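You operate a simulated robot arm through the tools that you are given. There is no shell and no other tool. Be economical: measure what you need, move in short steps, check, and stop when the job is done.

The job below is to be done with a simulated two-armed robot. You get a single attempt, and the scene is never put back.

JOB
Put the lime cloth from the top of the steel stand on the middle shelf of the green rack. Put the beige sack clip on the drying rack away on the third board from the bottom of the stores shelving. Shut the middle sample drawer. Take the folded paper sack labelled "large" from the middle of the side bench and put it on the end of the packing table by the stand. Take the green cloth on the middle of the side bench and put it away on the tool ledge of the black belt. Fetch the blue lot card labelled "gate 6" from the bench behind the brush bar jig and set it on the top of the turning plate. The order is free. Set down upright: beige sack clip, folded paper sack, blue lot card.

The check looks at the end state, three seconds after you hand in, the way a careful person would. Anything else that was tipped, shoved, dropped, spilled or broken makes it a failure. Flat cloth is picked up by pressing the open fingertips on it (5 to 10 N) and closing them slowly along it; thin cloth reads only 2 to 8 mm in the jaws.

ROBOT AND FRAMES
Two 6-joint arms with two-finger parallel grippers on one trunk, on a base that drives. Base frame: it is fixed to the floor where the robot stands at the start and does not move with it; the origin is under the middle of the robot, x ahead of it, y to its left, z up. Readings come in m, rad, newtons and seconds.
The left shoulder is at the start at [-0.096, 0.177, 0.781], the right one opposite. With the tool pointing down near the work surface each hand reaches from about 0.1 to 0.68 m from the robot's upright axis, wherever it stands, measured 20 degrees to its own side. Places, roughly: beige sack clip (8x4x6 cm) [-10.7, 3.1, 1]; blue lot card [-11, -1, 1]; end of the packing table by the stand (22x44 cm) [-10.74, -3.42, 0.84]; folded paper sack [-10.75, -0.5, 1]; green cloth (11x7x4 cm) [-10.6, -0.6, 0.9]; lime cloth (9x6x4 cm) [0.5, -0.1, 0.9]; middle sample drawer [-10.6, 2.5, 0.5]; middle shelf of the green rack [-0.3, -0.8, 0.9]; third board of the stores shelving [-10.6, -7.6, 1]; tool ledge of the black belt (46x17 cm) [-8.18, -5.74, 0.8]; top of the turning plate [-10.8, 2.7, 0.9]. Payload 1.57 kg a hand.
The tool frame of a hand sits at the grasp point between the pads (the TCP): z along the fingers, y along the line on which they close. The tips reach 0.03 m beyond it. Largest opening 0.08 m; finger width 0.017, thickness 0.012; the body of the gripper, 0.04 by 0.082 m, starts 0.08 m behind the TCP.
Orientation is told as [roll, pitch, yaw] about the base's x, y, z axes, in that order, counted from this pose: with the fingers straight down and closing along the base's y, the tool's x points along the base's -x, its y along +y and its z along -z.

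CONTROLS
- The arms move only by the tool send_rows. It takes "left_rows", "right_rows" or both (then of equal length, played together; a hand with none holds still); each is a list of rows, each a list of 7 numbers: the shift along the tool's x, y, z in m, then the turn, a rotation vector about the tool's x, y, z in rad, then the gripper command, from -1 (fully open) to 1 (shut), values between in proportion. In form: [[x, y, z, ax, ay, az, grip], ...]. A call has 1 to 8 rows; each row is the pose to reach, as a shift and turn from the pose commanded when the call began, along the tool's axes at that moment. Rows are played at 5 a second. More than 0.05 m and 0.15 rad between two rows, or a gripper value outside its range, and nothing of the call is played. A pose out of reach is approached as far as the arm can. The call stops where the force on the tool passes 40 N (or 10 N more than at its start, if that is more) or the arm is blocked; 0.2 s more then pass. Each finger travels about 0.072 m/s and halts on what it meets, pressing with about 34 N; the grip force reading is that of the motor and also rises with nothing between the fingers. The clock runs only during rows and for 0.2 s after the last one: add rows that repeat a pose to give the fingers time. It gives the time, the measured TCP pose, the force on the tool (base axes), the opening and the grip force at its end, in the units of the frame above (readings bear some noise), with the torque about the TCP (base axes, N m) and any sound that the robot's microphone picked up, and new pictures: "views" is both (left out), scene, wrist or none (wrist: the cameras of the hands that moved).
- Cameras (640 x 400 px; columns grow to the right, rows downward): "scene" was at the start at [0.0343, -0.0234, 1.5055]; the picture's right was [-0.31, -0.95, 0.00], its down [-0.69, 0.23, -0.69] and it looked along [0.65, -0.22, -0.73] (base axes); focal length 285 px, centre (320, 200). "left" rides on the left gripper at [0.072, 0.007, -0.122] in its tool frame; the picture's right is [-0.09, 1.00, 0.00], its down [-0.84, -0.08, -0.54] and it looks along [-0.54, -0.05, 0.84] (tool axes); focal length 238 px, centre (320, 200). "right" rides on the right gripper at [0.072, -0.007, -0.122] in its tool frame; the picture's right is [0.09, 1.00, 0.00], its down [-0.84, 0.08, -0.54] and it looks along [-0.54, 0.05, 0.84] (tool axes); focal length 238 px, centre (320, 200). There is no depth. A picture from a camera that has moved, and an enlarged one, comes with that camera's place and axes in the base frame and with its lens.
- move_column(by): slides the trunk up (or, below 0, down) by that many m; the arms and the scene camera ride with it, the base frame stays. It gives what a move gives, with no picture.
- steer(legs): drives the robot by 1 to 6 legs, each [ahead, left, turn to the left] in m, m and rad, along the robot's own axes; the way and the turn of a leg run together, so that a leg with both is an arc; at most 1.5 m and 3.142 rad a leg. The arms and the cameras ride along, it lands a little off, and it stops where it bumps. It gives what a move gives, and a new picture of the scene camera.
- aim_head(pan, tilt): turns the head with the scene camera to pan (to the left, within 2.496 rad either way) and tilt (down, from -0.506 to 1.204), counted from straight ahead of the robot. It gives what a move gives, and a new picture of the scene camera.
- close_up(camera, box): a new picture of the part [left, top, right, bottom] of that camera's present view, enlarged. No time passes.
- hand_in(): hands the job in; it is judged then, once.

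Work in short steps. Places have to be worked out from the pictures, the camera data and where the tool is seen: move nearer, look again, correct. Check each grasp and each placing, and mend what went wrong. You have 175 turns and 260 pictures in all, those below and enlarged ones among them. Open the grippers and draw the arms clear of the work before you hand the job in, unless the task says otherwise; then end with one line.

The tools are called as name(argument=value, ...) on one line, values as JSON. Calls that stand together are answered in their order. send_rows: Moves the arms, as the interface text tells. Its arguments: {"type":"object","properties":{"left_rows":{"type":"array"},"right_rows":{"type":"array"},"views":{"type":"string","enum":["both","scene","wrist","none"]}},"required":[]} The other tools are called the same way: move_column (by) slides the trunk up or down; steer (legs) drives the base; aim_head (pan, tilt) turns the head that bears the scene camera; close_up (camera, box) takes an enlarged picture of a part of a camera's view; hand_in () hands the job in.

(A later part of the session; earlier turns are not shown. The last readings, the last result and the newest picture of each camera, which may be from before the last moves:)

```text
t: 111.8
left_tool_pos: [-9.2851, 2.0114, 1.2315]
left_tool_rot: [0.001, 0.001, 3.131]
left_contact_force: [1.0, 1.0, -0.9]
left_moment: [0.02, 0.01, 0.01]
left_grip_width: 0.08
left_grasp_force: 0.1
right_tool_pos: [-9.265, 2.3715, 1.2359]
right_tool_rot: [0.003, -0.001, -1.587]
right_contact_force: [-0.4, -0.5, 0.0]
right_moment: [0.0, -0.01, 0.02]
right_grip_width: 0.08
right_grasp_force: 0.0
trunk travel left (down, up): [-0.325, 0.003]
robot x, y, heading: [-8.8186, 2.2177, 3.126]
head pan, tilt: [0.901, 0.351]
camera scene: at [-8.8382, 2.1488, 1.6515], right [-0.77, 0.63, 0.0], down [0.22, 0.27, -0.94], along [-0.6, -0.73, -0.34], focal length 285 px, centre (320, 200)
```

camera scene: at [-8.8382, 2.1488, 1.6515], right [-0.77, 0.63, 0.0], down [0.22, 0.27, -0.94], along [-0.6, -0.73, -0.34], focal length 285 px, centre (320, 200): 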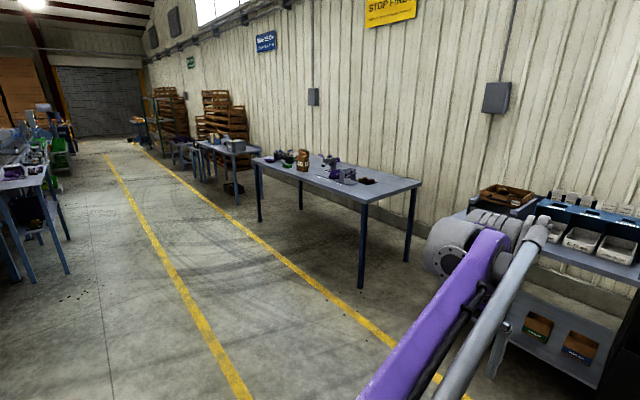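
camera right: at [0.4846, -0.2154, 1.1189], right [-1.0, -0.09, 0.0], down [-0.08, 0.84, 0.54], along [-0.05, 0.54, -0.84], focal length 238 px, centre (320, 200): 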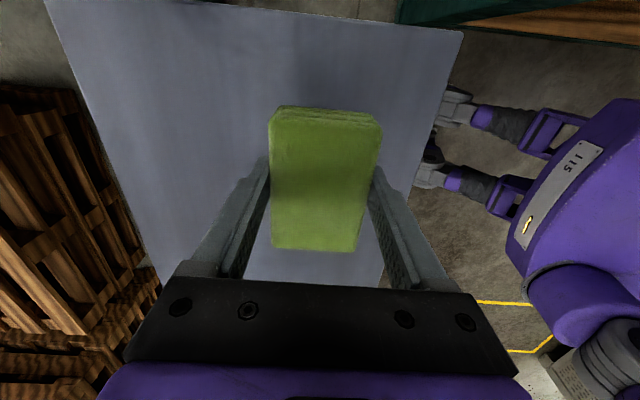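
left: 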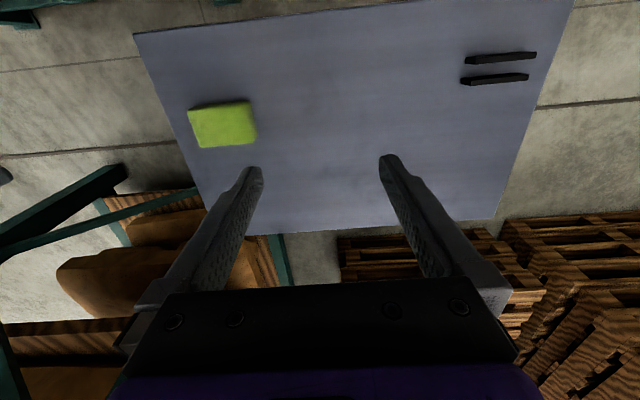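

I see the drawer bench ahead and the side bench to the left (front edge x≈-10.45). I go to the side bench first, for the card and green cloth.

steer(legs=[[0.5, 0.2, 0.016], [0, 1.5, 0], [0, 1.2, 0]])

aim_head(pan=0.0, tilt=0.6)

```text
t: 138.1
left_tool_pos: [-9.7755, -0.8801, 1.2313]
left_tool_rot: [0.0, 0.001, -3.135]
left_contact_force: [0.5, 0.0, -0.1]
left_moment: [0.01, 0.0, 0.01]
left_grip_width: 0.08
left_grasp_force: 0.1
right_tool_pos: [-9.7623, -0.5172, 1.2355]
right_tool_rot: [0.004, 0.0, -1.57]
right_contact_force: [-0.8, -0.3, -0.7]
right_moment: [0.01, 0.01, 0.03]
right_grip_width: 0.0798
right_grasp_force: 0.1
trunk travel left (down, up): [-0.325, 0.003]
robot x, y, heading: [-9.3145, -0.6563, -3.142]
head pan, tilt: [0.901, 0.351]
camera scene: at [-9.3316, -0.7348, 1.6515], right [-0.79, 0.62, 0.0], down [0.21, 0.27, -0.94], along [-0.58, -0.74, -0.34], focal length 285 px, centre (320, 200)
```

scene: 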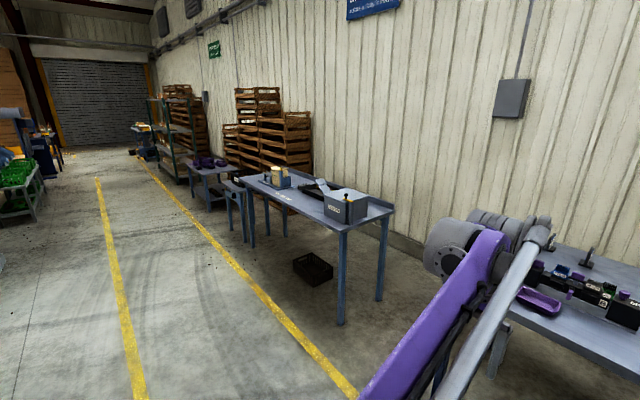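

```text
t: 139.3
left_tool_pos: [-9.7771, -0.8807, 1.2307]
left_tool_rot: [0.001, 0.0, -3.135]
left_contact_force: [0.1, 0.9, -0.2]
left_moment: [-0.04, 0.01, -0.01]
left_grip_width: 0.0801
left_grasp_force: 0.0
right_tool_pos: [-9.7612, -0.5177, 1.2356]
right_tool_rot: [0.003, 0.0, -1.569]
right_contact_force: [-0.9, 0.2, -0.6]
right_moment: [0.0, -0.02, -0.02]
right_grip_width: 0.0803
right_grasp_force: 0.0
trunk travel left (down, up): [-0.325, 0.003]
robot x, y, heading: [-9.3143, -0.6617, -3.144]
head pan, tilt: [0.0, 0.6]
camera scene: at [-9.3623, -0.662, 1.6288], right [0.0, 1.0, 0.0], down [0.56, 0.0, -0.83], along [-0.83, 0.0, -0.56], focal length 285 px, centre (320, 200)
```

scene: 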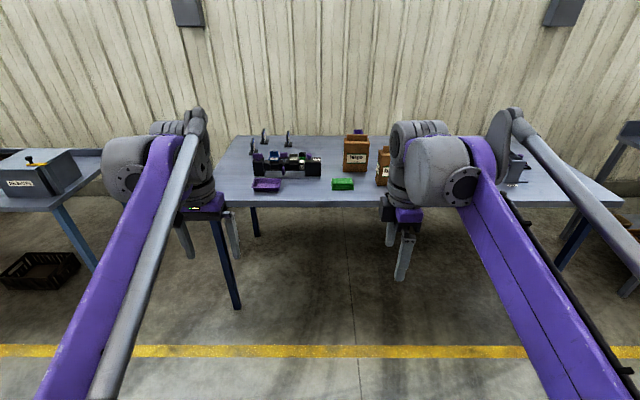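

I zoom on the bench items.

close_up(camera="scene", box=[230, 115, 406, 225])

```text
3.64 times, centred on (318, 170) of scene
camera zoom: at [-9.3623, -0.662, 1.6288], right [0.0, 1.0, 0.0], down [0.56, 0.0, -0.83], along [-0.83, 0.0, -0.56], focal length 1038 px, centre (327, 309)
```

zoom: 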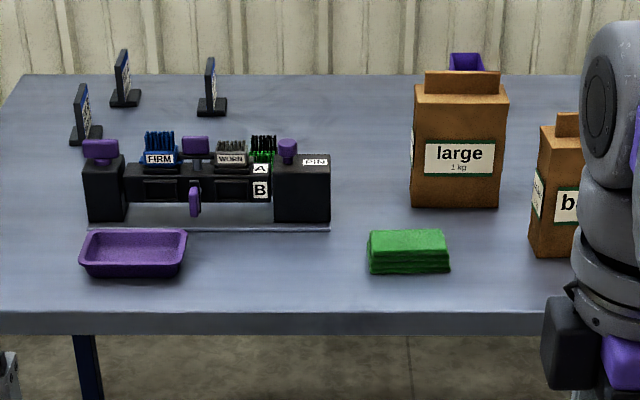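

Three lot cards stand behind the jig, nearly edge-on. I move right and nearer to read their faces from the side.

steer(legs=[[0.2, -0.7, 0], [0.45, 0, 0]])

aim_head(pan=0.8, tilt=0.5)

```text
t: 148.1
left_tool_pos: [-10.4207, -0.1895, 1.23]
left_tool_rot: [0.0, -0.001, -3.138]
left_contact_force: [-0.1, -0.1, 0.0]
left_moment: [0.0, -0.01, 0.02]
left_grip_width: 0.08
left_grasp_force: 0.0
right_tool_pos: [-10.4056, 0.1741, 1.2349]
right_tool_rot: [0.004, 0.0, -1.572]
right_contact_force: [0.3, 0.5, -0.3]
right_moment: [-0.01, -0.02, -0.03]
right_grip_width: 0.0799
right_grasp_force: 0.0
trunk travel left (down, up): [-0.325, 0.003]
robot x, y, heading: [-9.9557, 0.0288, 3.137]
head pan, tilt: [0.0, 0.6]
camera scene: at [-10.0064, 0.0286, 1.6286], right [0.0, 1.0, 0.0], down [0.56, 0.0, -0.83], along [-0.83, 0.0, -0.56], focal length 285 px, centre (320, 200)
```

scene: 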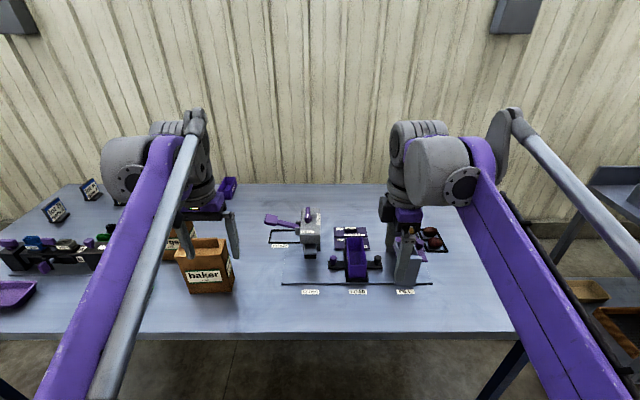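

```text
t: 149.2
left_tool_pos: [-10.4218, -0.1873, 1.2309]
left_tool_rot: [0.001, 0.001, -3.14]
left_contact_force: [-0.6, -0.5, 0.4]
left_moment: [0.0, -0.02, -0.01]
left_grip_width: 0.0799
left_grasp_force: 0.1
right_tool_pos: [-10.4068, 0.1737, 1.2357]
right_tool_rot: [0.004, 0.0, -1.574]
right_contact_force: [0.5, -0.2, 0.5]
right_moment: [-0.04, -0.03, -0.03]
right_grip_width: 0.08
right_grasp_force: 0.0
trunk travel left (down, up): [-0.325, 0.003]
robot x, y, heading: [-9.9591, 0.0269, 3.146]
head pan, tilt: [0.799, 0.499]
camera scene: at [-9.9822, -0.0366, 1.6378], right [-0.72, 0.7, 0.0], down [0.33, 0.34, -0.88], along [-0.61, -0.63, -0.48], focal length 285 px, centre (320, 200)
```

scene: 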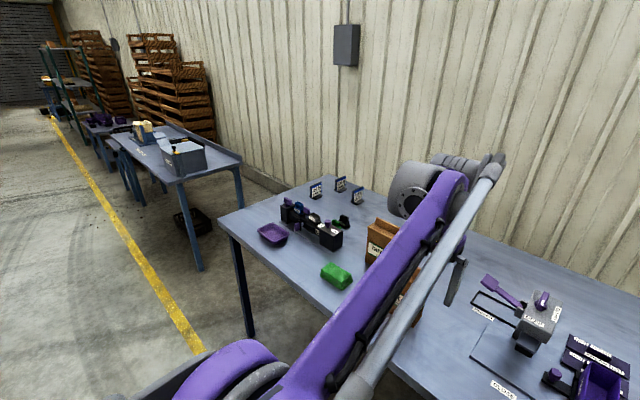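

close_up(camera="scene", box=[290, 165, 386, 225])

```text
6.67 times, centred on (338, 195) of scene
camera zoom: at [-9.9822, -0.0366, 1.6378], right [-0.72, 0.7, 0.0], down [0.33, 0.34, -0.88], along [-0.61, -0.63, -0.48], focal length 1902 px, centre (200, 233)
```

zoom: 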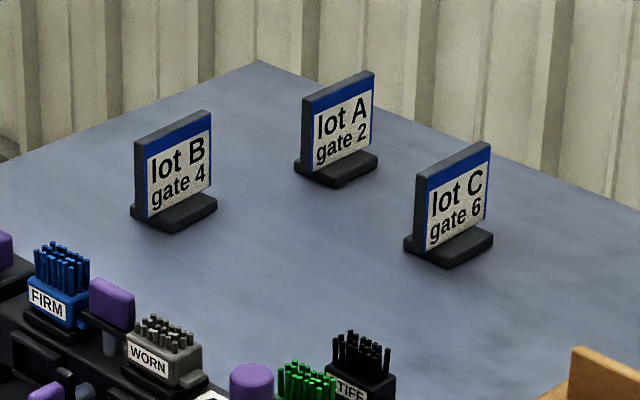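

Gate 6 is "lot C", the rightmost card, near [-11.06, -0.87], base z≈0.89, its plate roughly along x. I drive in front of it: robot to about (-10.2, -0.72).

steer(legs=[[0, 0.75, 0], [0.25, 0, 0]])

aim_head(pan=0.1, tilt=0.75)

```text
t: 157.6
left_tool_pos: [-10.6692, -0.9312, 1.2312]
left_tool_rot: [0.0, 0.0, 3.139]
left_contact_force: [-0.2, 1.0, 0.8]
left_moment: [0.01, 0.01, 0.0]
left_grip_width: 0.0798
left_grasp_force: 0.0
right_tool_pos: [-10.6523, -0.5704, 1.2359]
right_tool_rot: [0.005, 0.0, -1.577]
right_contact_force: [0.7, -0.5, -0.2]
right_moment: [-0.01, -0.01, -0.02]
right_grip_width: 0.0801
right_grasp_force: 0.1
trunk travel left (down, up): [-0.325, 0.003]
robot x, y, heading: [-10.2093, -0.7225, 3.136]
head pan, tilt: [0.799, 0.499]
camera scene: at [-10.2294, -0.7833, 1.6376], right [-0.71, 0.7, 0.0], down [0.34, 0.34, -0.88], along [-0.62, -0.63, -0.48], focal length 285 px, centre (320, 200)
```

scene: 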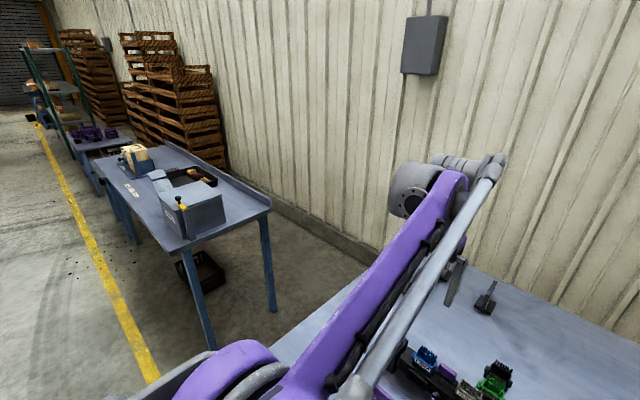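

```text
t: 158.6
left_tool_pos: [-10.6697, -0.9325, 1.2311]
left_tool_rot: [-0.001, 0.0, 3.14]
left_contact_force: [-0.3, 0.5, -0.1]
left_moment: [0.01, 0.01, -0.03]
left_grip_width: 0.0801
left_grasp_force: 0.0
right_tool_pos: [-10.6524, -0.5705, 1.2357]
right_tool_rot: [0.004, 0.0, -1.577]
right_contact_force: [0.2, 0.0, 0.2]
right_moment: [-0.05, -0.02, -0.01]
right_grip_width: 0.0799
right_grasp_force: 0.1
trunk travel left (down, up): [-0.325, 0.003]
robot x, y, heading: [-10.2071, -0.7202, 3.136]
head pan, tilt: [0.099, 0.75]
camera scene: at [-10.2488, -0.7263, 1.6159], right [-0.09, 1.0, 0.0], down [0.68, 0.06, -0.73], along [-0.73, -0.07, -0.68], focal length 285 px, centre (320, 200)
```

scene: 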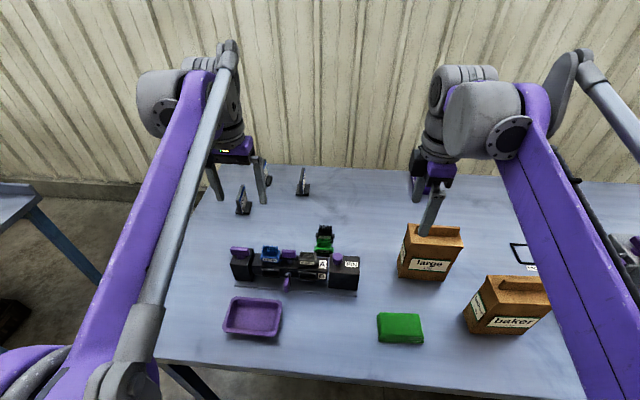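

close_up(camera="scene", box=[210, 150, 370, 250])

close_up(camera="left", box=[0, 0, 640, 400])

```text
4.00 times, centred on (290, 200) of scene
camera zoom: at [-10.2488, -0.7263, 1.6159], right [-0.09, 1.0, 0.0], down [0.68, 0.06, -0.73], along [-0.73, -0.07, -0.68], focal length 1142 px, centre (440, 200)
```

zoom: 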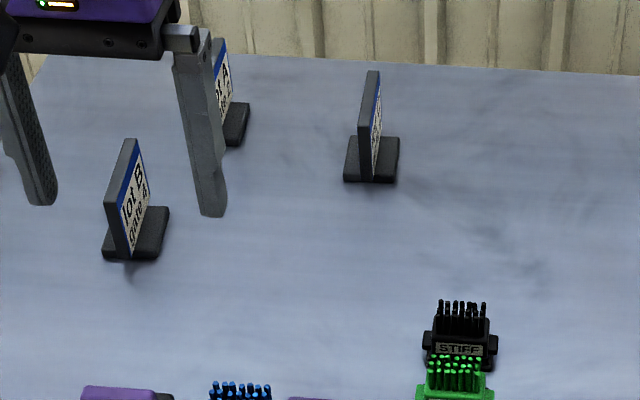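

```text
1.00 times, centred on (320, 200) of left (not enlarged: the box is as wide or as high as the picture)
camera zoom: at [-10.5979, -0.9397, 1.3535], right [-0.09, -1.0, 0.0], down [-0.84, 0.08, 0.54], along [-0.54, 0.05, -0.84], focal length 238 px, centre (320, 200)
```

zoom: 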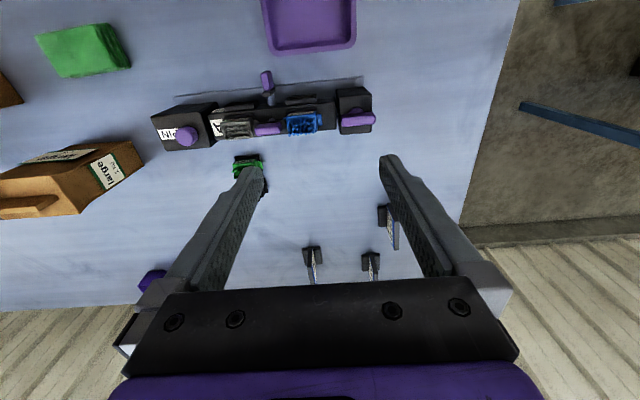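

Card C: centre ≈[-11.085, -0.870], top z≈1.01, plate along x. I creep ahead 0.15 m; the hands pass above everything.

steer(legs=[[0.15, 0, 0.005]])

```text
t: 160.0
left_tool_pos: [-10.8205, -0.9326, 1.2307]
left_tool_rot: [-0.001, 0.0, -3.142]
left_contact_force: [-0.3, -0.1, 0.2]
left_moment: [0.01, 0.0, -0.03]
left_grip_width: 0.0801
left_grasp_force: 0.1
right_tool_pos: [-10.805, -0.5721, 1.236]
right_tool_rot: [0.005, 0.001, -1.577]
right_contact_force: [0.3, -0.2, 0.2]
right_moment: [0.01, -0.01, 0.0]
right_grip_width: 0.0797
right_grasp_force: 0.1
trunk travel left (down, up): [-0.325, 0.003]
robot x, y, heading: [-10.3596, -0.7174, 3.135]
head pan, tilt: [0.099, 0.75]
camera scene: at [-10.4004, -0.7254, 1.6159], right [-0.1, 1.0, 0.0], down [0.68, 0.07, -0.73], along [-0.73, -0.07, -0.68], focal length 285 px, centre (320, 200)
```

scene: 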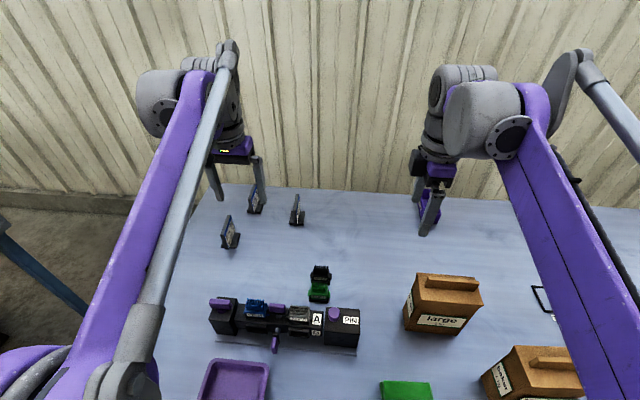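

I bring the left hand above the card, tilting it forward 0.48 rad for reach.

send_rows(left_rows=[[-0.04, -0.02, 0, 0, -0.12, 0, -1], [-0.08, -0.04, 0.02, 0, -0.24, 0, -1], [-0.12, -0.06, 0.04, 0, -0.36, 0, -1], [-0.16, -0.065, 0.07, 0, -0.48, 0, -1], [-0.2, -0.065, 0.1, 0, -0.48, 0, -1], [-0.235, -0.065, 0.12, 0, -0.48, 0, -1]], views="both")

```text
refused: row 4 steps farther than a row can; nothing moved
```

send_rows(left_rows=[[-0.035, -0.02, 0, 0, -0.12, 0, -1], [-0.07, -0.04, 0.02, 0, -0.24, 0, -1], [-0.11, -0.06, 0.04, 0, -0.36, 0, -1], [-0.14, -0.065, 0.06, 0, -0.48, 0, -1], [-0.175, -0.065, 0.08, 0, -0.48, 0, -1], [-0.205, -0.065, 0.1, 0, -0.48, 0, -1], [-0.235, -0.065, 0.12, 0, -0.48, 0, -1]], views="both")

```text
t: 161.6
left_tool_pos: [-11.0586, -0.8676, 1.1098]
left_tool_rot: [0.0, -0.479, -3.143]
left_contact_force: [0.5, -0.3, -0.4]
left_moment: [0.02, 0.02, -0.01]
left_grip_width: 0.08
left_grasp_force: 0.1
right_tool_pos: [-10.8063, -0.572, 1.2351]
right_tool_rot: [0.006, 0.0, -1.576]
right_contact_force: [0.7, 0.6, -0.9]
right_moment: [0.0, -0.02, 0.01]
right_grip_width: 0.08
right_grasp_force: 0.1
trunk travel left (down, up): [-0.325, 0.003]
robot x, y, heading: [-10.3613, -0.7155, 3.139]
head pan, tilt: [0.099, 0.75]
camera scene: at [-10.4024, -0.7256, 1.6159], right [-0.1, 1.0, 0.0], down [0.68, 0.07, -0.73], along [-0.73, -0.07, -0.68], focal length 285 px, centre (320, 200)
camera left: at [-10.9391, -0.8754, 1.1846], right [-0.08, -1.0, 0.04], down [-0.49, 0.08, 0.87], along [-0.87, 0.05, -0.5], focal length 238 px, centre (320, 200)
```

scene: 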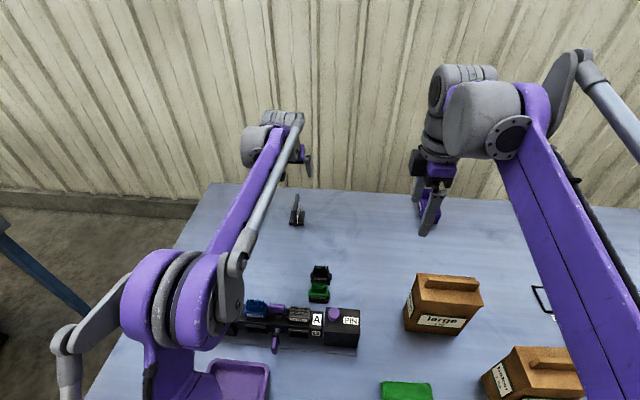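
left: 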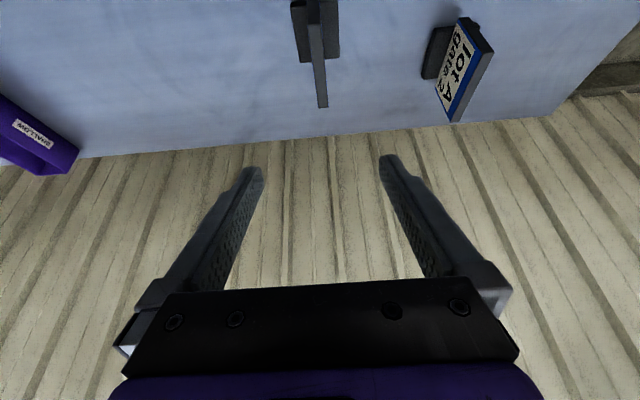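

The card lies centred between the fingers. I lower to z≈0.985 astride the plate and close slowly.

send_rows(left_rows=[[0.01, 0, 0.035, 0, 0, 0, -1], [0.02, 0, 0.07, 0, 0, 0, -1], [0.03, 0, 0.1, 0, 0, 0, -1], [0.0346, 0, 0.123, 0, 0, 0, -1], [0.0346, 0, 0.123, 0, 0, 0, -1]], views="wrist")

```text
t: 162.8
left_tool_pos: [-11.0849, -0.8659, 0.9852]
left_tool_rot: [0.0, -0.478, -3.141]
left_contact_force: [-0.4, 0.0, 0.6]
left_moment: [-0.03, -0.02, 0.02]
left_grip_width: 0.0801
left_grasp_force: 0.1
right_tool_pos: [-10.8056, -0.571, 1.2359]
right_tool_rot: [0.004, 0.0, -1.577]
right_contact_force: [0.5, 0.0, -0.8]
right_moment: [0.02, -0.02, 0.01]
right_grip_width: 0.08
right_grasp_force: 0.0
trunk travel left (down, up): [-0.325, 0.003]
robot x, y, heading: [-10.3591, -0.7192, 3.141]
head pan, tilt: [0.099, 0.75]
camera left: at [-10.9639, -0.8741, 1.0607], right [-0.08, -1.0, 0.04], down [-0.49, 0.08, 0.87], along [-0.87, 0.05, -0.5], focal length 238 px, centre (320, 200)
```

left: 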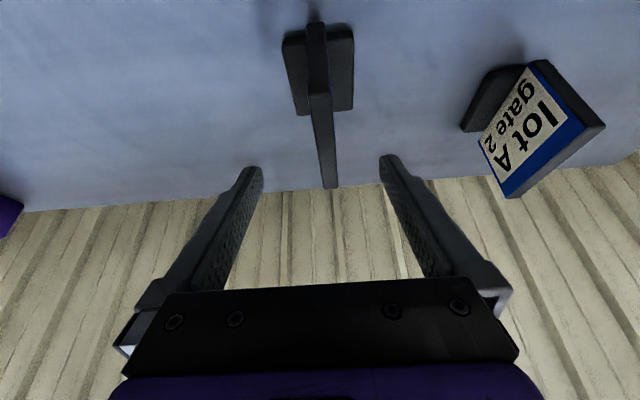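

Triangulating the two wrist views puts the card top at z≈0.96, plate x -11.04…-11.12. I lower 45 mm more straight down and close.

send_rows(left_rows=[[0.011, 0.003, 0.019, 0, 0, 0, -1], [0.023, 0.005, 0.0385, 0, 0, 0, -1], [0.023, 0.005, 0.0385, 0, 0, 0, -0.3], [0.023, 0.005, 0.0385, 0, 0, 0, 0.3], [0.023, 0.005, 0.0385, 0, 0, 0, 0.7], [0.023, 0.005, 0.0385, 0, 0, 0, 1], [0.023, 0.005, 0.0385, 0, 0, 0, 1]], views="wrist")

```text
t: 164.4
left_tool_pos: [-11.0814, -0.8737, 0.9402]
left_tool_rot: [0.001, -0.48, -3.141]
left_contact_force: [-0.5, -0.2, 0.0]
left_moment: [-0.03, -0.02, 0.0]
left_grip_width: 0.0113
left_grasp_force: 28.6
right_tool_pos: [-10.8052, -0.5722, 1.2363]
right_tool_rot: [0.004, 0.002, -1.577]
right_contact_force: [0.1, 0.7, 0.4]
right_moment: [0.04, -0.01, -0.02]
right_grip_width: 0.0798
right_grasp_force: 0.0
trunk travel left (down, up): [-0.325, 0.003]
robot x, y, heading: [-10.3612, -0.7168, 3.135]
head pan, tilt: [0.099, 0.75]
camera left: at [-10.9614, -0.8807, 1.0151], right [-0.08, -1.0, 0.04], down [-0.49, 0.08, 0.87], along [-0.87, 0.05, -0.5], focal length 238 px, centre (320, 200)
```

left: 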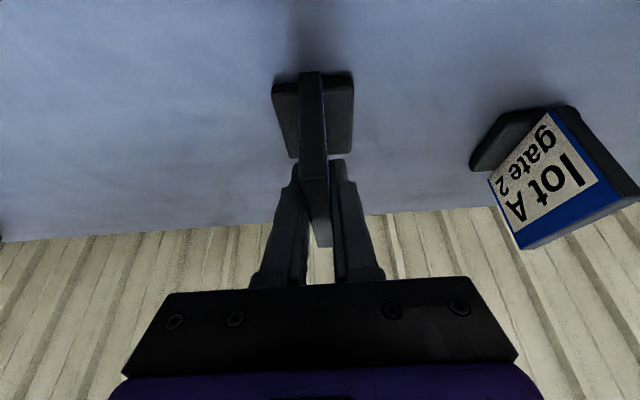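

Held at 11 mm. I lift straight up, then draw back and up.

send_rows(left_rows=[[-0.018, 0, -0.036, 0, 0, 0, 1], [-0.036, 0, -0.072, 0, 0, 0, 1], [-0.046, 0, -0.0887, 0, 0, 0, 1], [-0.03, 0, -0.129, 0, 0, 0, 1], [-0.0135, 0, -0.169, 0, 0, 0, 1], [0.003, 0, -0.21, 0, 0, 0, 1], [0.02, 0, -0.25, 0, 0, 0, 1], [0.0365, 0, -0.291, 0, 0, 0, 1]], views="both")

```text
t: 166.2
left_tool_pos: [-10.9111, -0.8714, 1.1846]
left_tool_rot: [0.001, -0.479, -3.142]
left_contact_force: [-0.2, -0.6, -1.7]
left_moment: [0.02, 0.02, 0.02]
left_grip_width: 0.0112
left_grasp_force: 28.4
right_tool_pos: [-10.8044, -0.5714, 1.2361]
right_tool_rot: [0.004, 0.0, -1.577]
right_contact_force: [0.2, 0.3, 0.7]
right_moment: [0.03, 0.02, 0.0]
right_grip_width: 0.0801
right_grasp_force: 0.1
trunk travel left (down, up): [-0.325, 0.003]
robot x, y, heading: [-10.3605, -0.7175, 3.137]
head pan, tilt: [0.099, 0.75]
camera scene: at [-10.3994, -0.7255, 1.6159], right [-0.1, 1.0, 0.0], down [0.68, 0.07, -0.73], along [-0.73, -0.07, -0.68], focal length 285 px, centre (320, 200)
camera left: at [-10.7905, -0.8786, 1.2603], right [-0.08, -1.0, 0.04], down [-0.49, 0.08, 0.87], along [-0.87, 0.05, -0.5], focal length 238 px, centre (320, 200)
```

scene: 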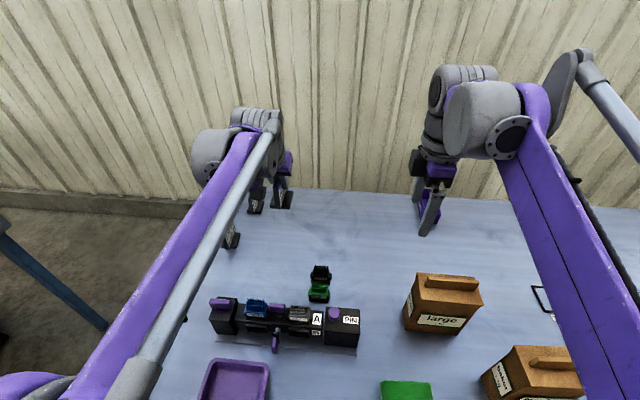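
left: 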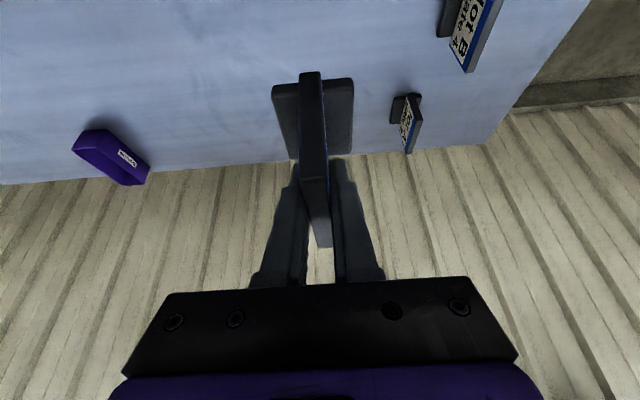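

Card held upright; the others still stand. I raise it a bit more and back off to x≈-10.08 for the green cloth.

send_rows(left_rows=[[-0.01, 0, -0.04, 0, 0, 0, 1], [-0.015, 0, -0.07, 0, 0, 0, 1]], views="none")

steer(legs=[[-0.28, 0, 0]])

close_up(camera="right", box=[0, 0, 640, 400])

```text
t: 166.8
left_tool_pos: [-10.895, -0.8723, 1.2516]
left_tool_rot: [0.001, -0.481, -3.141]
left_contact_force: [-0.2, 0.3, -0.7]
left_moment: [-0.02, -0.03, 0.03]
left_grip_width: 0.0114
left_grasp_force: 29.0
right_tool_pos: [-10.8052, -0.5718, 1.2358]
right_tool_rot: [0.003, 0.0, -1.575]
right_contact_force: [0.4, 0.0, -0.3]
right_moment: [-0.01, -0.04, 0.03]
right_grip_width: 0.0801
right_grasp_force: 0.1
trunk travel left (down, up): [-0.325, 0.003]
robot x, y, heading: [-10.3565, -0.7162, 3.143]
head pan, tilt: [0.099, 0.75]
```

```text
t: 168.8
left_tool_pos: [-10.617, -0.873, 1.2515]
left_tool_rot: [0.0, -0.48, 3.136]
left_contact_force: [-0.3, 0.2, -0.6]
left_moment: [0.02, -0.03, -0.02]
left_grip_width: 0.0116
left_grasp_force: 28.7
right_tool_pos: [-10.5261, -0.571, 1.2366]
right_tool_rot: [0.002, 0.0, -1.579]
right_contact_force: [0.7, 0.1, -0.1]
right_moment: [0.0, 0.01, 0.01]
right_grip_width: 0.0799
right_grasp_force: 0.0
trunk travel left (down, up): [-0.325, 0.003]
robot x, y, heading: [-10.081, -0.7217, 3.135]
head pan, tilt: [0.099, 0.75]
camera scene: at [-10.1224, -0.727, 1.6161], right [-0.09, 1.0, 0.0], down [0.68, 0.06, -0.73], along [-0.73, -0.07, -0.68], focal length 285 px, centre (320, 200)
```

scene: 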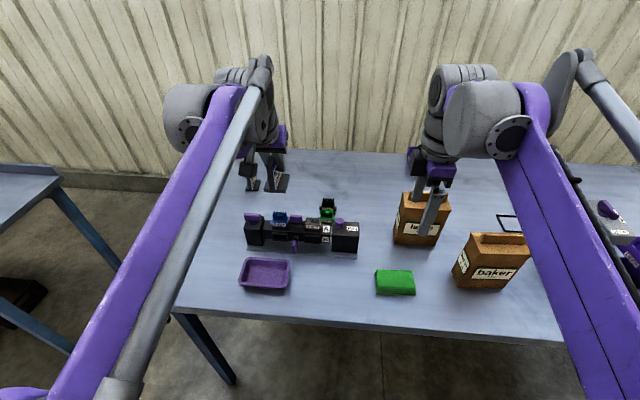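

```text
1.00 times, centred on (320, 200) of right (not enlarged: the box is as wide or as high as the picture)
camera zoom: at [-10.5332, -0.4985, 1.3579], right [1.0, 0.08, 0.0], down [0.07, -0.84, 0.54], along [0.05, -0.54, -0.84], focal length 238 px, centre (320, 200)
```

zoom: 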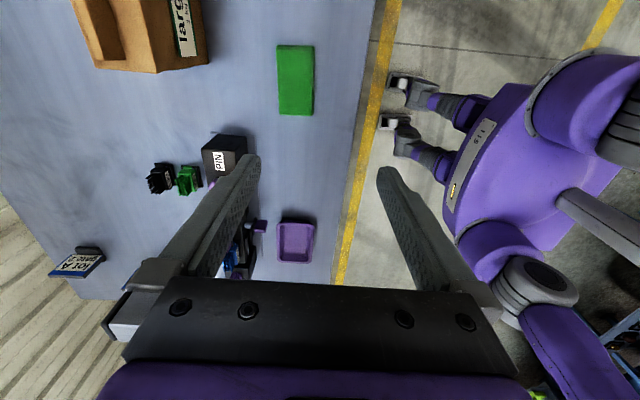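

Cloth centre ≈[-10.571, -0.551], long axis along y. I lower the right hand over it to z≈0.96.

send_rows(right_rows=[[0.01, -0.02, 0.03, 0, 0, 0, -1], [0.02, -0.045, 0.06, 0, 0, 0, -1], [0.02, -0.045, 0.1, 0, 0, 0, -1], [0.02, -0.045, 0.145, 0, 0, 0, -1], [0.02, -0.045, 0.19, 0, 0, 0, -1], [0.02, -0.045, 0.235, 0, 0, 0, -1], [0.02, -0.045, 0.27, 0, 0, 0, -1]], views="wrist")

```text
t: 170.4
left_tool_pos: [-10.616, -0.8734, 1.2512]
left_tool_rot: [0.0, -0.479, 3.14]
left_contact_force: [0.6, 0.0, -0.6]
left_moment: [0.0, 0.03, -0.01]
left_grip_width: 0.0116
left_grasp_force: 28.7
right_tool_pos: [-10.5697, -0.5516, 0.9649]
right_tool_rot: [0.004, -0.001, -1.578]
right_contact_force: [0.4, 0.0, -0.6]
right_moment: [0.03, 0.0, 0.01]
right_grip_width: 0.08
right_grasp_force: 0.0
trunk travel left (down, up): [-0.325, 0.003]
robot x, y, heading: [-10.0791, -0.7197, 3.136]
head pan, tilt: [0.099, 0.75]
camera right: at [-10.5759, -0.4791, 1.0863], right [1.0, 0.08, 0.0], down [0.07, -0.84, 0.54], along [0.05, -0.54, -0.84], focal length 238 px, centre (320, 200)
```

right: 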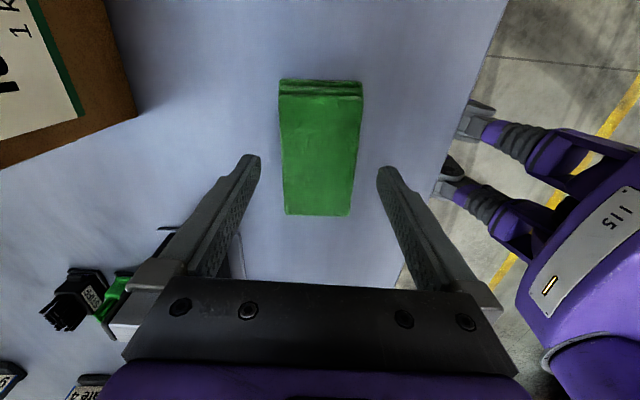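

Well centred. I descend to the bench and check the force.

send_rows(right_rows=[[0, 0, 0.03, 0, 0, 0, -1], [0, 0, 0.055, 0, 0, 0, -1], [0, 0, 0.068, 0, 0, 0, -1], [0, 0, 0.075, 0, 0, 0, -1], [0, 0, 0.08, 0, 0, 0, -1]], views="wrist")

```text
t: 171.1
left_tool_pos: [-10.6166, -0.874, 1.2509]
left_tool_rot: [0.0, -0.48, 3.14]
left_contact_force: [-0.1, 0.0, -0.9]
left_moment: [0.03, -0.04, -0.01]
left_grip_width: 0.0113
left_grasp_force: 29.2
right_tool_pos: [-10.5692, -0.5523, 0.91]
right_tool_rot: [-0.002, -0.001, -1.578]
right_contact_force: [0.5, -1.4, 18.3]
right_moment: [-0.02, 0.43, 0.01]
right_grip_width: 0.0795
right_grasp_force: 0.0
trunk travel left (down, up): [-0.325, 0.003]
robot x, y, heading: [-10.0784, -0.7205, 3.132]
head pan, tilt: [0.099, 0.75]
stopped in row 3 (right hand): the force on the tool passed its limit at 63 N (the readings are from after the stop); the commanded pose is now the measured one
camera right: at [-10.5758, -0.4797, 1.0319], right [1.0, 0.09, 0.0], down [0.07, -0.84, 0.54], along [0.05, -0.54, -0.84], focal length 238 px, centre (320, 200)
```

right: 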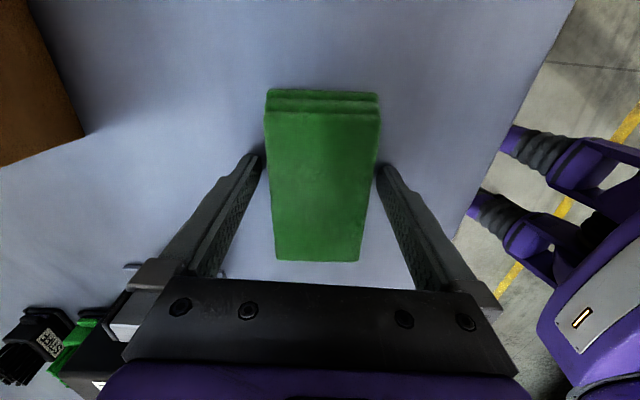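

Tips reached the bench at z≈0.88. I raise 4 mm and close on the cloth.

send_rows(right_rows=[[0, 0, -0.004, 0, 0, 0, -1], [0, 0, -0.004, 0, 0, 0, 0], [0, 0, -0.004, 0, 0, 0, 0.6], [0, 0, -0.004, 0, 0, 0, 1], [0, 0, -0.004, 0, 0, 0, 1], [0, 0, -0.04, 0, 0, 0, 1], [0, 0, -0.085, 0, 0, 0, 1], [0, 0, -0.13, 0, 0, 0, 1]], views="wrist")

```text
t: 172.9
left_tool_pos: [-10.6163, -0.8732, 1.2507]
left_tool_rot: [0.0, -0.48, 3.137]
left_contact_force: [0.2, -0.4, -0.2]
left_moment: [-0.02, 0.01, 0.01]
left_grip_width: 0.0114
left_grasp_force: 28.9
right_tool_pos: [-10.5696, -0.5524, 1.0395]
right_tool_rot: [0.001, 0.0, -1.578]
right_contact_force: [0.5, -0.3, -0.9]
right_moment: [0.0, 0.0, 0.01]
right_grip_width: 0.065
right_grasp_force: 34.2
trunk travel left (down, up): [-0.325, 0.003]
robot x, y, heading: [-10.0814, -0.7215, 3.132]
head pan, tilt: [0.099, 0.75]
camera right: at [-10.577, -0.4792, 1.1606], right [1.0, 0.08, 0.0], down [0.07, -0.84, 0.54], along [0.05, -0.54, -0.84], focal length 238 px, centre (320, 200)
```

right: 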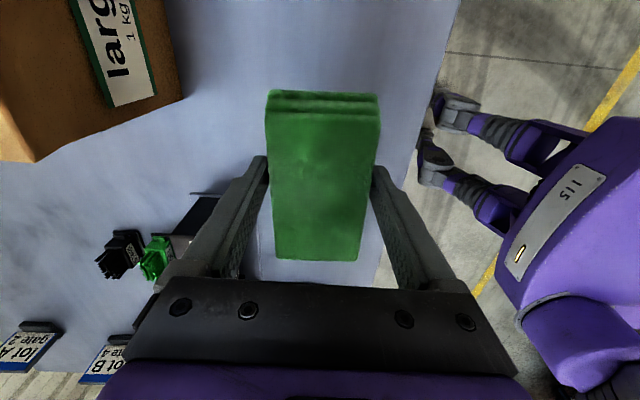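

Cloth held (65 mm). I raise it, back off, and go right to the drawer bench.

send_rows(right_rows=[[0, 0, -0.05, 0, 0, 0, 1], [0, 0, -0.1, 0, 0, 0, 1], [0, 0, -0.15, 0, 0, 0, 1], [0, 0, -0.19, 0, 0, 0, 1]], views="none")

steer(legs=[[-0.45, 0, 0.006], [0, -1.5, 0], [0, -1.5, 0], [0, -0.45, 0]])

aim_head(pan=0.0, tilt=0.65)

```text
t: 173.9
left_tool_pos: [-10.6164, -0.8737, 1.251]
left_tool_rot: [0.0, -0.482, 3.139]
left_contact_force: [0.6, 0.1, -0.8]
left_moment: [-0.04, -0.01, 0.02]
left_grip_width: 0.0115
left_grasp_force: 28.6
right_tool_pos: [-10.5696, -0.5495, 1.229]
right_tool_rot: [0.005, 0.0, -1.578]
right_contact_force: [0.3, -0.2, -0.1]
right_moment: [0.0, -0.01, -0.01]
right_grip_width: 0.0648
right_grasp_force: 33.7
trunk travel left (down, up): [-0.325, 0.003]
robot x, y, heading: [-10.0825, -0.7229, 3.141]
head pan, tilt: [0.099, 0.75]
```

```text
t: 206.3
left_tool_pos: [-10.2068, 2.5605, 1.2509]
left_tool_rot: [-0.001, -0.481, 3.137]
left_contact_force: [-0.1, 0.6, -0.1]
left_moment: [0.02, 0.05, 0.02]
left_grip_width: 0.0113
left_grasp_force: 28.8
right_tool_pos: [-10.1609, 2.8845, 1.2292]
right_tool_rot: [0.004, 0.0, -1.583]
right_contact_force: [0.3, 0.4, -1.1]
right_moment: [0.0, -0.03, 0.01]
right_grip_width: 0.0643
right_grasp_force: 34.2
trunk travel left (down, up): [-0.325, 0.003]
robot x, y, heading: [-9.6716, 2.7129, 3.127]
head pan, tilt: [0.099, 0.75]
camera scene: at [-9.7118, 2.7062, 1.6159], right [-0.09, 1.0, 0.0], down [0.68, 0.06, -0.73], along [-0.73, -0.07, -0.68], focal length 285 px, centre (320, 200)
```

scene: 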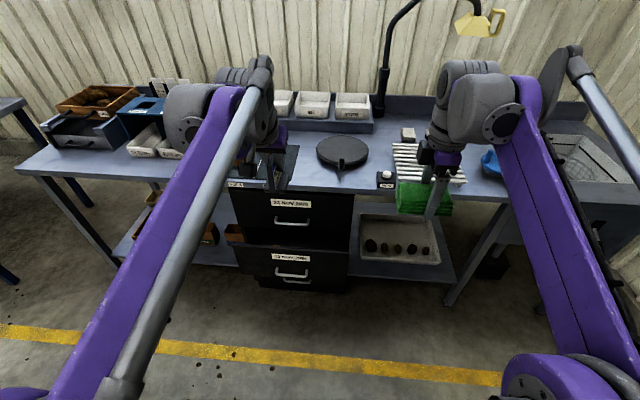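

```text
t: 207.0
left_tool_pos: [-10.2058, 2.5624, 1.2508]
left_tool_rot: [-0.001, -0.48, 3.136]
left_contact_force: [0.4, -1.0, -0.4]
left_moment: [-0.01, 0.0, -0.03]
left_grip_width: 0.0115
left_grasp_force: 29.0
right_tool_pos: [-10.1597, 2.8843, 1.2278]
right_tool_rot: [0.004, -0.001, -1.581]
right_contact_force: [-0.2, 0.0, -0.2]
right_moment: [0.0, -0.01, -0.02]
right_grip_width: 0.0641
right_grasp_force: 34.2
trunk travel left (down, up): [-0.325, 0.003]
robot x, y, heading: [-9.67, 2.7142, 3.134]
head pan, tilt: [0.0, 0.649]
camera scene: at [-9.7161, 2.7147, 1.6244], right [0.01, 1.0, 0.0], down [0.6, -0.01, -0.8], along [-0.8, 0.01, -0.6], focal length 285 px, centre (320, 200)
```

scene: 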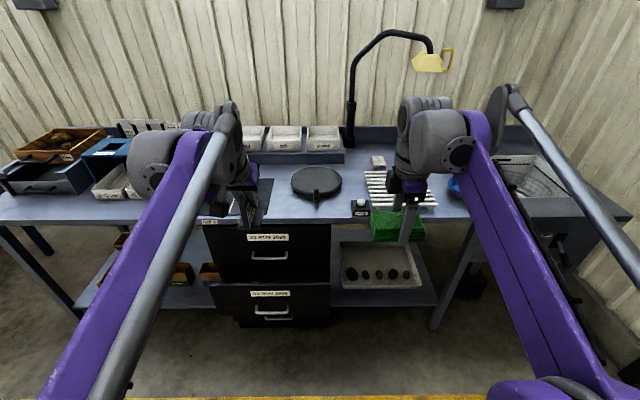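

close_up(camera="scene", box=[190, 140, 446, 300])

```text
2.50 times, centred on (318, 220) of scene
camera zoom: at [-9.7161, 2.7147, 1.6244], right [0.01, 1.0, 0.0], down [0.6, -0.01, -0.8], along [-0.8, 0.01, -0.6], focal length 713 px, centre (325, 150)
```

zoom: 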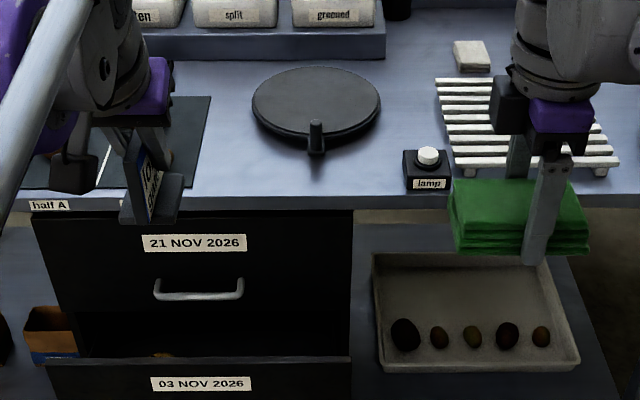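

The middle drawer stands open; the turning plate is near [-10.83, 2.71]. I move to about (-10.15, 2.86) so the left hand faces the plate.

steer(legs=[[0.1, -0.14, 0.008], [0.37, 0, 0]])

close_up(camera="left", box=[0, 0, 640, 400])

```text
t: 210.8
left_tool_pos: [-10.6639, 2.6947, 1.2506]
left_tool_rot: [-0.001, -0.481, -3.14]
left_contact_force: [-0.7, -0.3, -0.9]
left_moment: [-0.02, -0.03, 0.0]
left_grip_width: 0.0113
left_grasp_force: 29.0
right_tool_pos: [-10.6203, 3.0184, 1.2292]
right_tool_rot: [0.003, 0.001, -1.573]
right_contact_force: [1.1, -0.7, -0.7]
right_moment: [-0.01, -0.01, 0.02]
right_grip_width: 0.0643
right_grasp_force: 34.1
trunk travel left (down, up): [-0.325, 0.003]
robot x, y, heading: [-10.126, 2.8451, 3.141]
head pan, tilt: [0.0, 0.649]
camera scene: at [-10.1744, 2.8518, 1.6243], right [0.0, 1.0, 0.0], down [0.6, 0.0, -0.8], along [-0.8, 0.0, -0.6], focal length 285 px, centre (320, 200)
```

scene: 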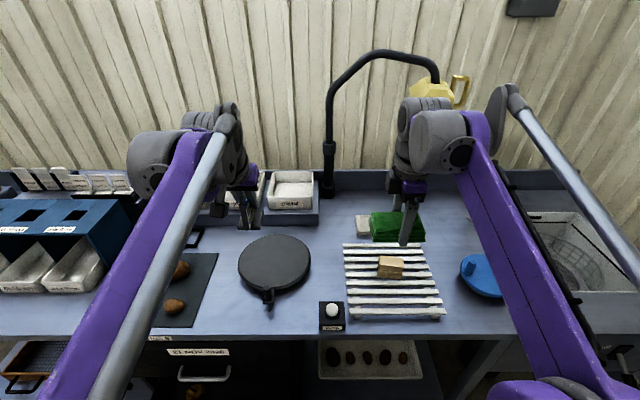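

```text
1.00 times, centred on (320, 200) of left (not enlarged: the box is as wide or as high as the picture)
camera zoom: at [-10.5435, 2.6877, 1.3259], right [-0.08, -1.0, 0.04], down [-0.49, 0.08, 0.87], along [-0.87, 0.05, -0.5], focal length 238 px, centre (320, 200)
```

zoom: 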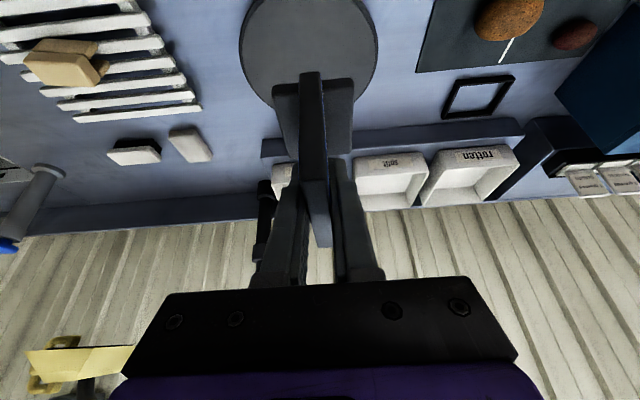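

Plate centre ≈[-10.755, 2.708], top z≈0.93. I bring the card above it at TCP z≈1.06.

send_rows(left_rows=[[-0.03, -0.005, 0.02, 0, 0, 0, 1], [-0.04, -0.0125, 0.06, 0, 0, 0, 1], [-0.03, -0.0125, 0.105, 0, 0, 0, 1], [-0.015, -0.0125, 0.15, 0, 0, 0, 1], [0.0, -0.0125, 0.19, 0, 0, 0, 1], [0.007, -0.0125, 0.2105, 0, 0, 0, 1]], views="both")

```text
t: 212.2
left_tool_pos: [-10.7574, 2.7065, 1.059]
left_tool_rot: [0.001, -0.481, -3.139]
left_contact_force: [0.0, 0.6, -0.9]
left_moment: [-0.02, 0.0, 0.01]
left_grip_width: 0.0116
left_grasp_force: 28.9
right_tool_pos: [-10.6212, 3.0189, 1.2282]
right_tool_rot: [0.004, -0.001, -1.573]
right_contact_force: [0.5, -0.6, -0.5]
right_moment: [-0.01, -0.03, 0.02]
right_grip_width: 0.0643
right_grasp_force: 33.7
trunk travel left (down, up): [-0.325, 0.003]
robot x, y, heading: [-10.1303, 2.8451, 3.146]
head pan, tilt: [0.0, 0.649]
camera scene: at [-10.1751, 2.8517, 1.6245], right [0.0, 1.0, 0.0], down [0.6, 0.0, -0.8], along [-0.8, 0.0, -0.6], focal length 285 px, centre (320, 200)
camera left: at [-10.6376, 2.6998, 1.1347], right [-0.08, -1.0, 0.04], down [-0.49, 0.08, 0.87], along [-0.87, 0.05, -0.5], focal length 238 px, centre (320, 200)
```

scene: 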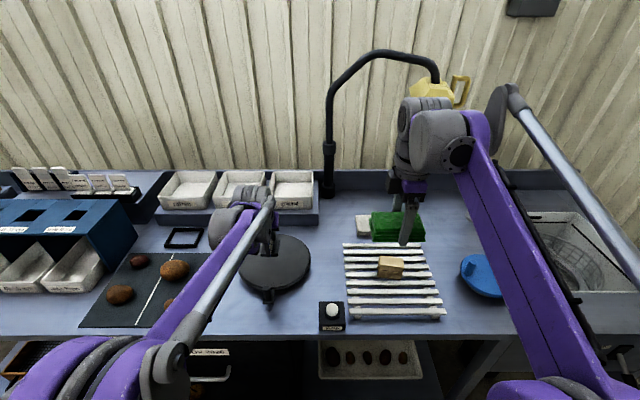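
left: 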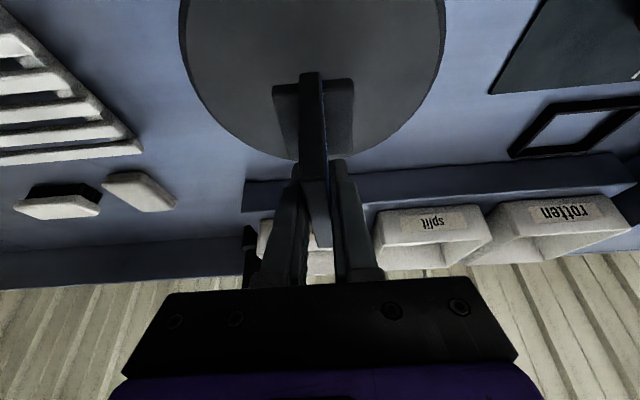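

Refined: plate top ≈0.907, centre x≈-10.785. I lower to TCP z≈0.985.

send_rows(left_rows=[[0.003, 0, 0.03, 0, 0, 0, 1], [0.007, 0, 0.06, 0, 0, 0, 1], [0.01, 0, 0.078, 0, 0, 0, 1]], views="both")

```text
t: 212.9
left_tool_pos: [-10.7814, 2.7068, 0.9898]
left_tool_rot: [0.002, -0.485, -3.139]
left_contact_force: [-2.5, -0.8, 20.8]
left_moment: [0.02, -0.11, -0.01]
left_grip_width: 0.0116
left_grasp_force: 29.4
right_tool_pos: [-10.6182, 3.0195, 1.2301]
right_tool_rot: [0.001, 0.001, -1.573]
right_contact_force: [0.3, -1.4, 0.3]
right_moment: [-0.01, -0.04, -0.02]
right_grip_width: 0.0647
right_grasp_force: 34.5
trunk travel left (down, up): [-0.325, 0.003]
robot x, y, heading: [-10.1302, 2.85, 3.139]
head pan, tilt: [0.0, 0.649]
camera scene: at [-10.1719, 2.8523, 1.6249], right [0.0, 1.0, 0.0], down [0.6, 0.0, -0.8], along [-0.8, 0.0, -0.6], focal length 285 px, centre (320, 200)
camera left: at [-10.6607, 2.6994, 1.0642], right [-0.08, -1.0, 0.04], down [-0.49, 0.08, 0.87], along [-0.87, 0.05, -0.49], focal length 238 px, centre (320, 200)
```

scene: 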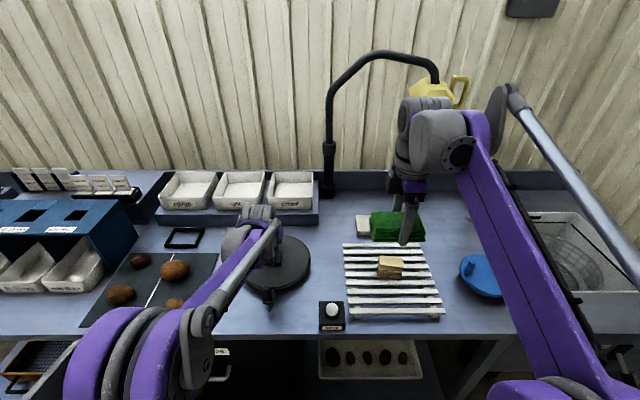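
left: 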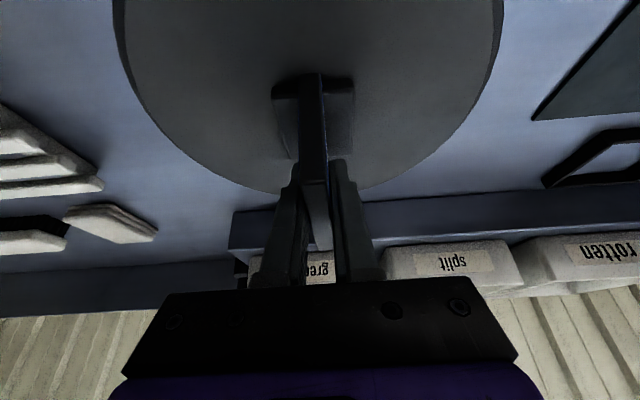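

The card touches down (21 N). I ease up 2 mm to lighten the press, and read.

send_rows(left_rows=[[-0.001, 0, -0.002, 0, 0, 0, 1], [-0.001, 0, -0.002, 0, 0, 0, 1]], views="none")

```text
t: 213.6
left_tool_pos: [-10.7824, 2.706, 0.9891]
left_tool_rot: [0.0, -0.48, -3.139]
left_contact_force: [-1.8, 1.8, 7.2]
left_moment: [0.01, 0.3, -0.02]
left_grip_width: 0.0112
left_grasp_force: 29.3
right_tool_pos: [-10.6198, 3.0181, 1.2283]
right_tool_rot: [0.001, 0.0, -1.573]
right_contact_force: [0.8, -0.3, -0.1]
right_moment: [0.0, -0.01, -0.03]
right_grip_width: 0.0644
right_grasp_force: 33.8
trunk travel left (down, up): [-0.325, 0.003]
robot x, y, heading: [-10.1263, 2.8489, 3.146]
head pan, tilt: [0.0, 0.649]
```

Light contact (7 N). I open and withdraw along the finger axis.

send_rows(left_rows=[[-0.001, 0, -0.002, 0, 0, 0, 0.6], [-0.001, 0, -0.002, 0, 0, 0, 0], [-0.001, 0, -0.002, 0, 0, 0, -0.3], [-0.001, 0, -0.002, 0, 0, 0, -0.3], [-0.01, 0, -0.04, 0, 0, 0, -0.3], [-0.02, 0, -0.08, 0, 0, 0, -0.3], [-0.02, 0, -0.125, 0, 0, 0, -0.3], [-0.02, 0, -0.17, 0, 0, 0, -0.3]], views="both")

```text
t: 215.3
left_tool_pos: [-10.7198, 2.7067, 1.1501]
left_tool_rot: [0.0, -0.479, -3.142]
left_contact_force: [0.0, 0.4, 0.6]
left_moment: [0.03, -0.01, 0.01]
left_grip_width: 0.052
left_grasp_force: 0.0
right_tool_pos: [-10.6187, 3.0192, 1.2293]
right_tool_rot: [0.002, 0.0, -1.571]
right_contact_force: [0.4, -0.1, -0.7]
right_moment: [-0.03, -0.02, -0.01]
right_grip_width: 0.0643
right_grasp_force: 34.1
trunk travel left (down, up): [-0.325, 0.003]
robot x, y, heading: [-10.1292, 2.8519, 3.141]
head pan, tilt: [0.0, 0.649]
camera scene: at [-10.1735, 2.8519, 1.6245], right [0.0, 1.0, 0.0], down [0.6, 0.0, -0.8], along [-0.8, 0.0, -0.6], focal length 285 px, centre (320, 200)
camera left: at [-10.5997, 2.6997, 1.2248], right [-0.08, -1.0, 0.04], down [-0.49, 0.08, 0.87], along [-0.87, 0.05, -0.5], focal length 238 px, centre (320, 200)
```

scene: 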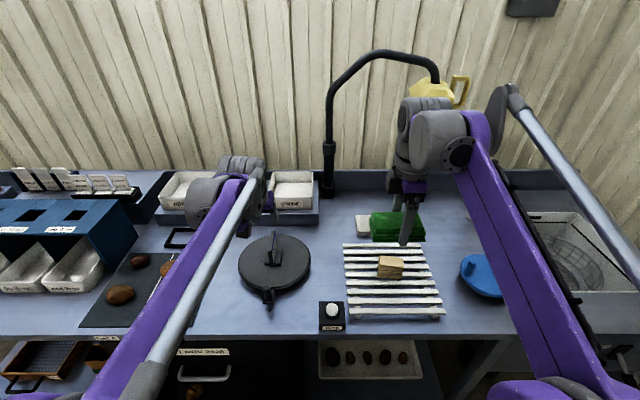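
left: 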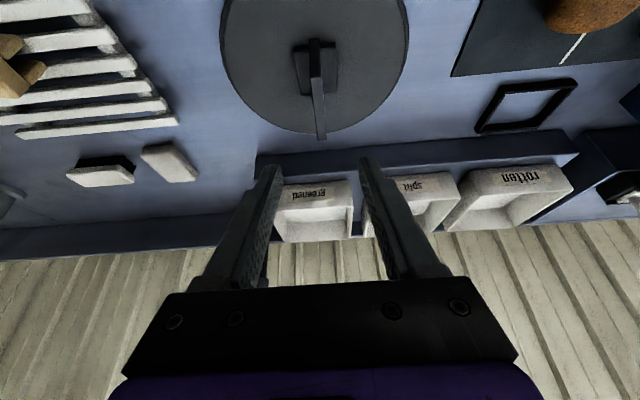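

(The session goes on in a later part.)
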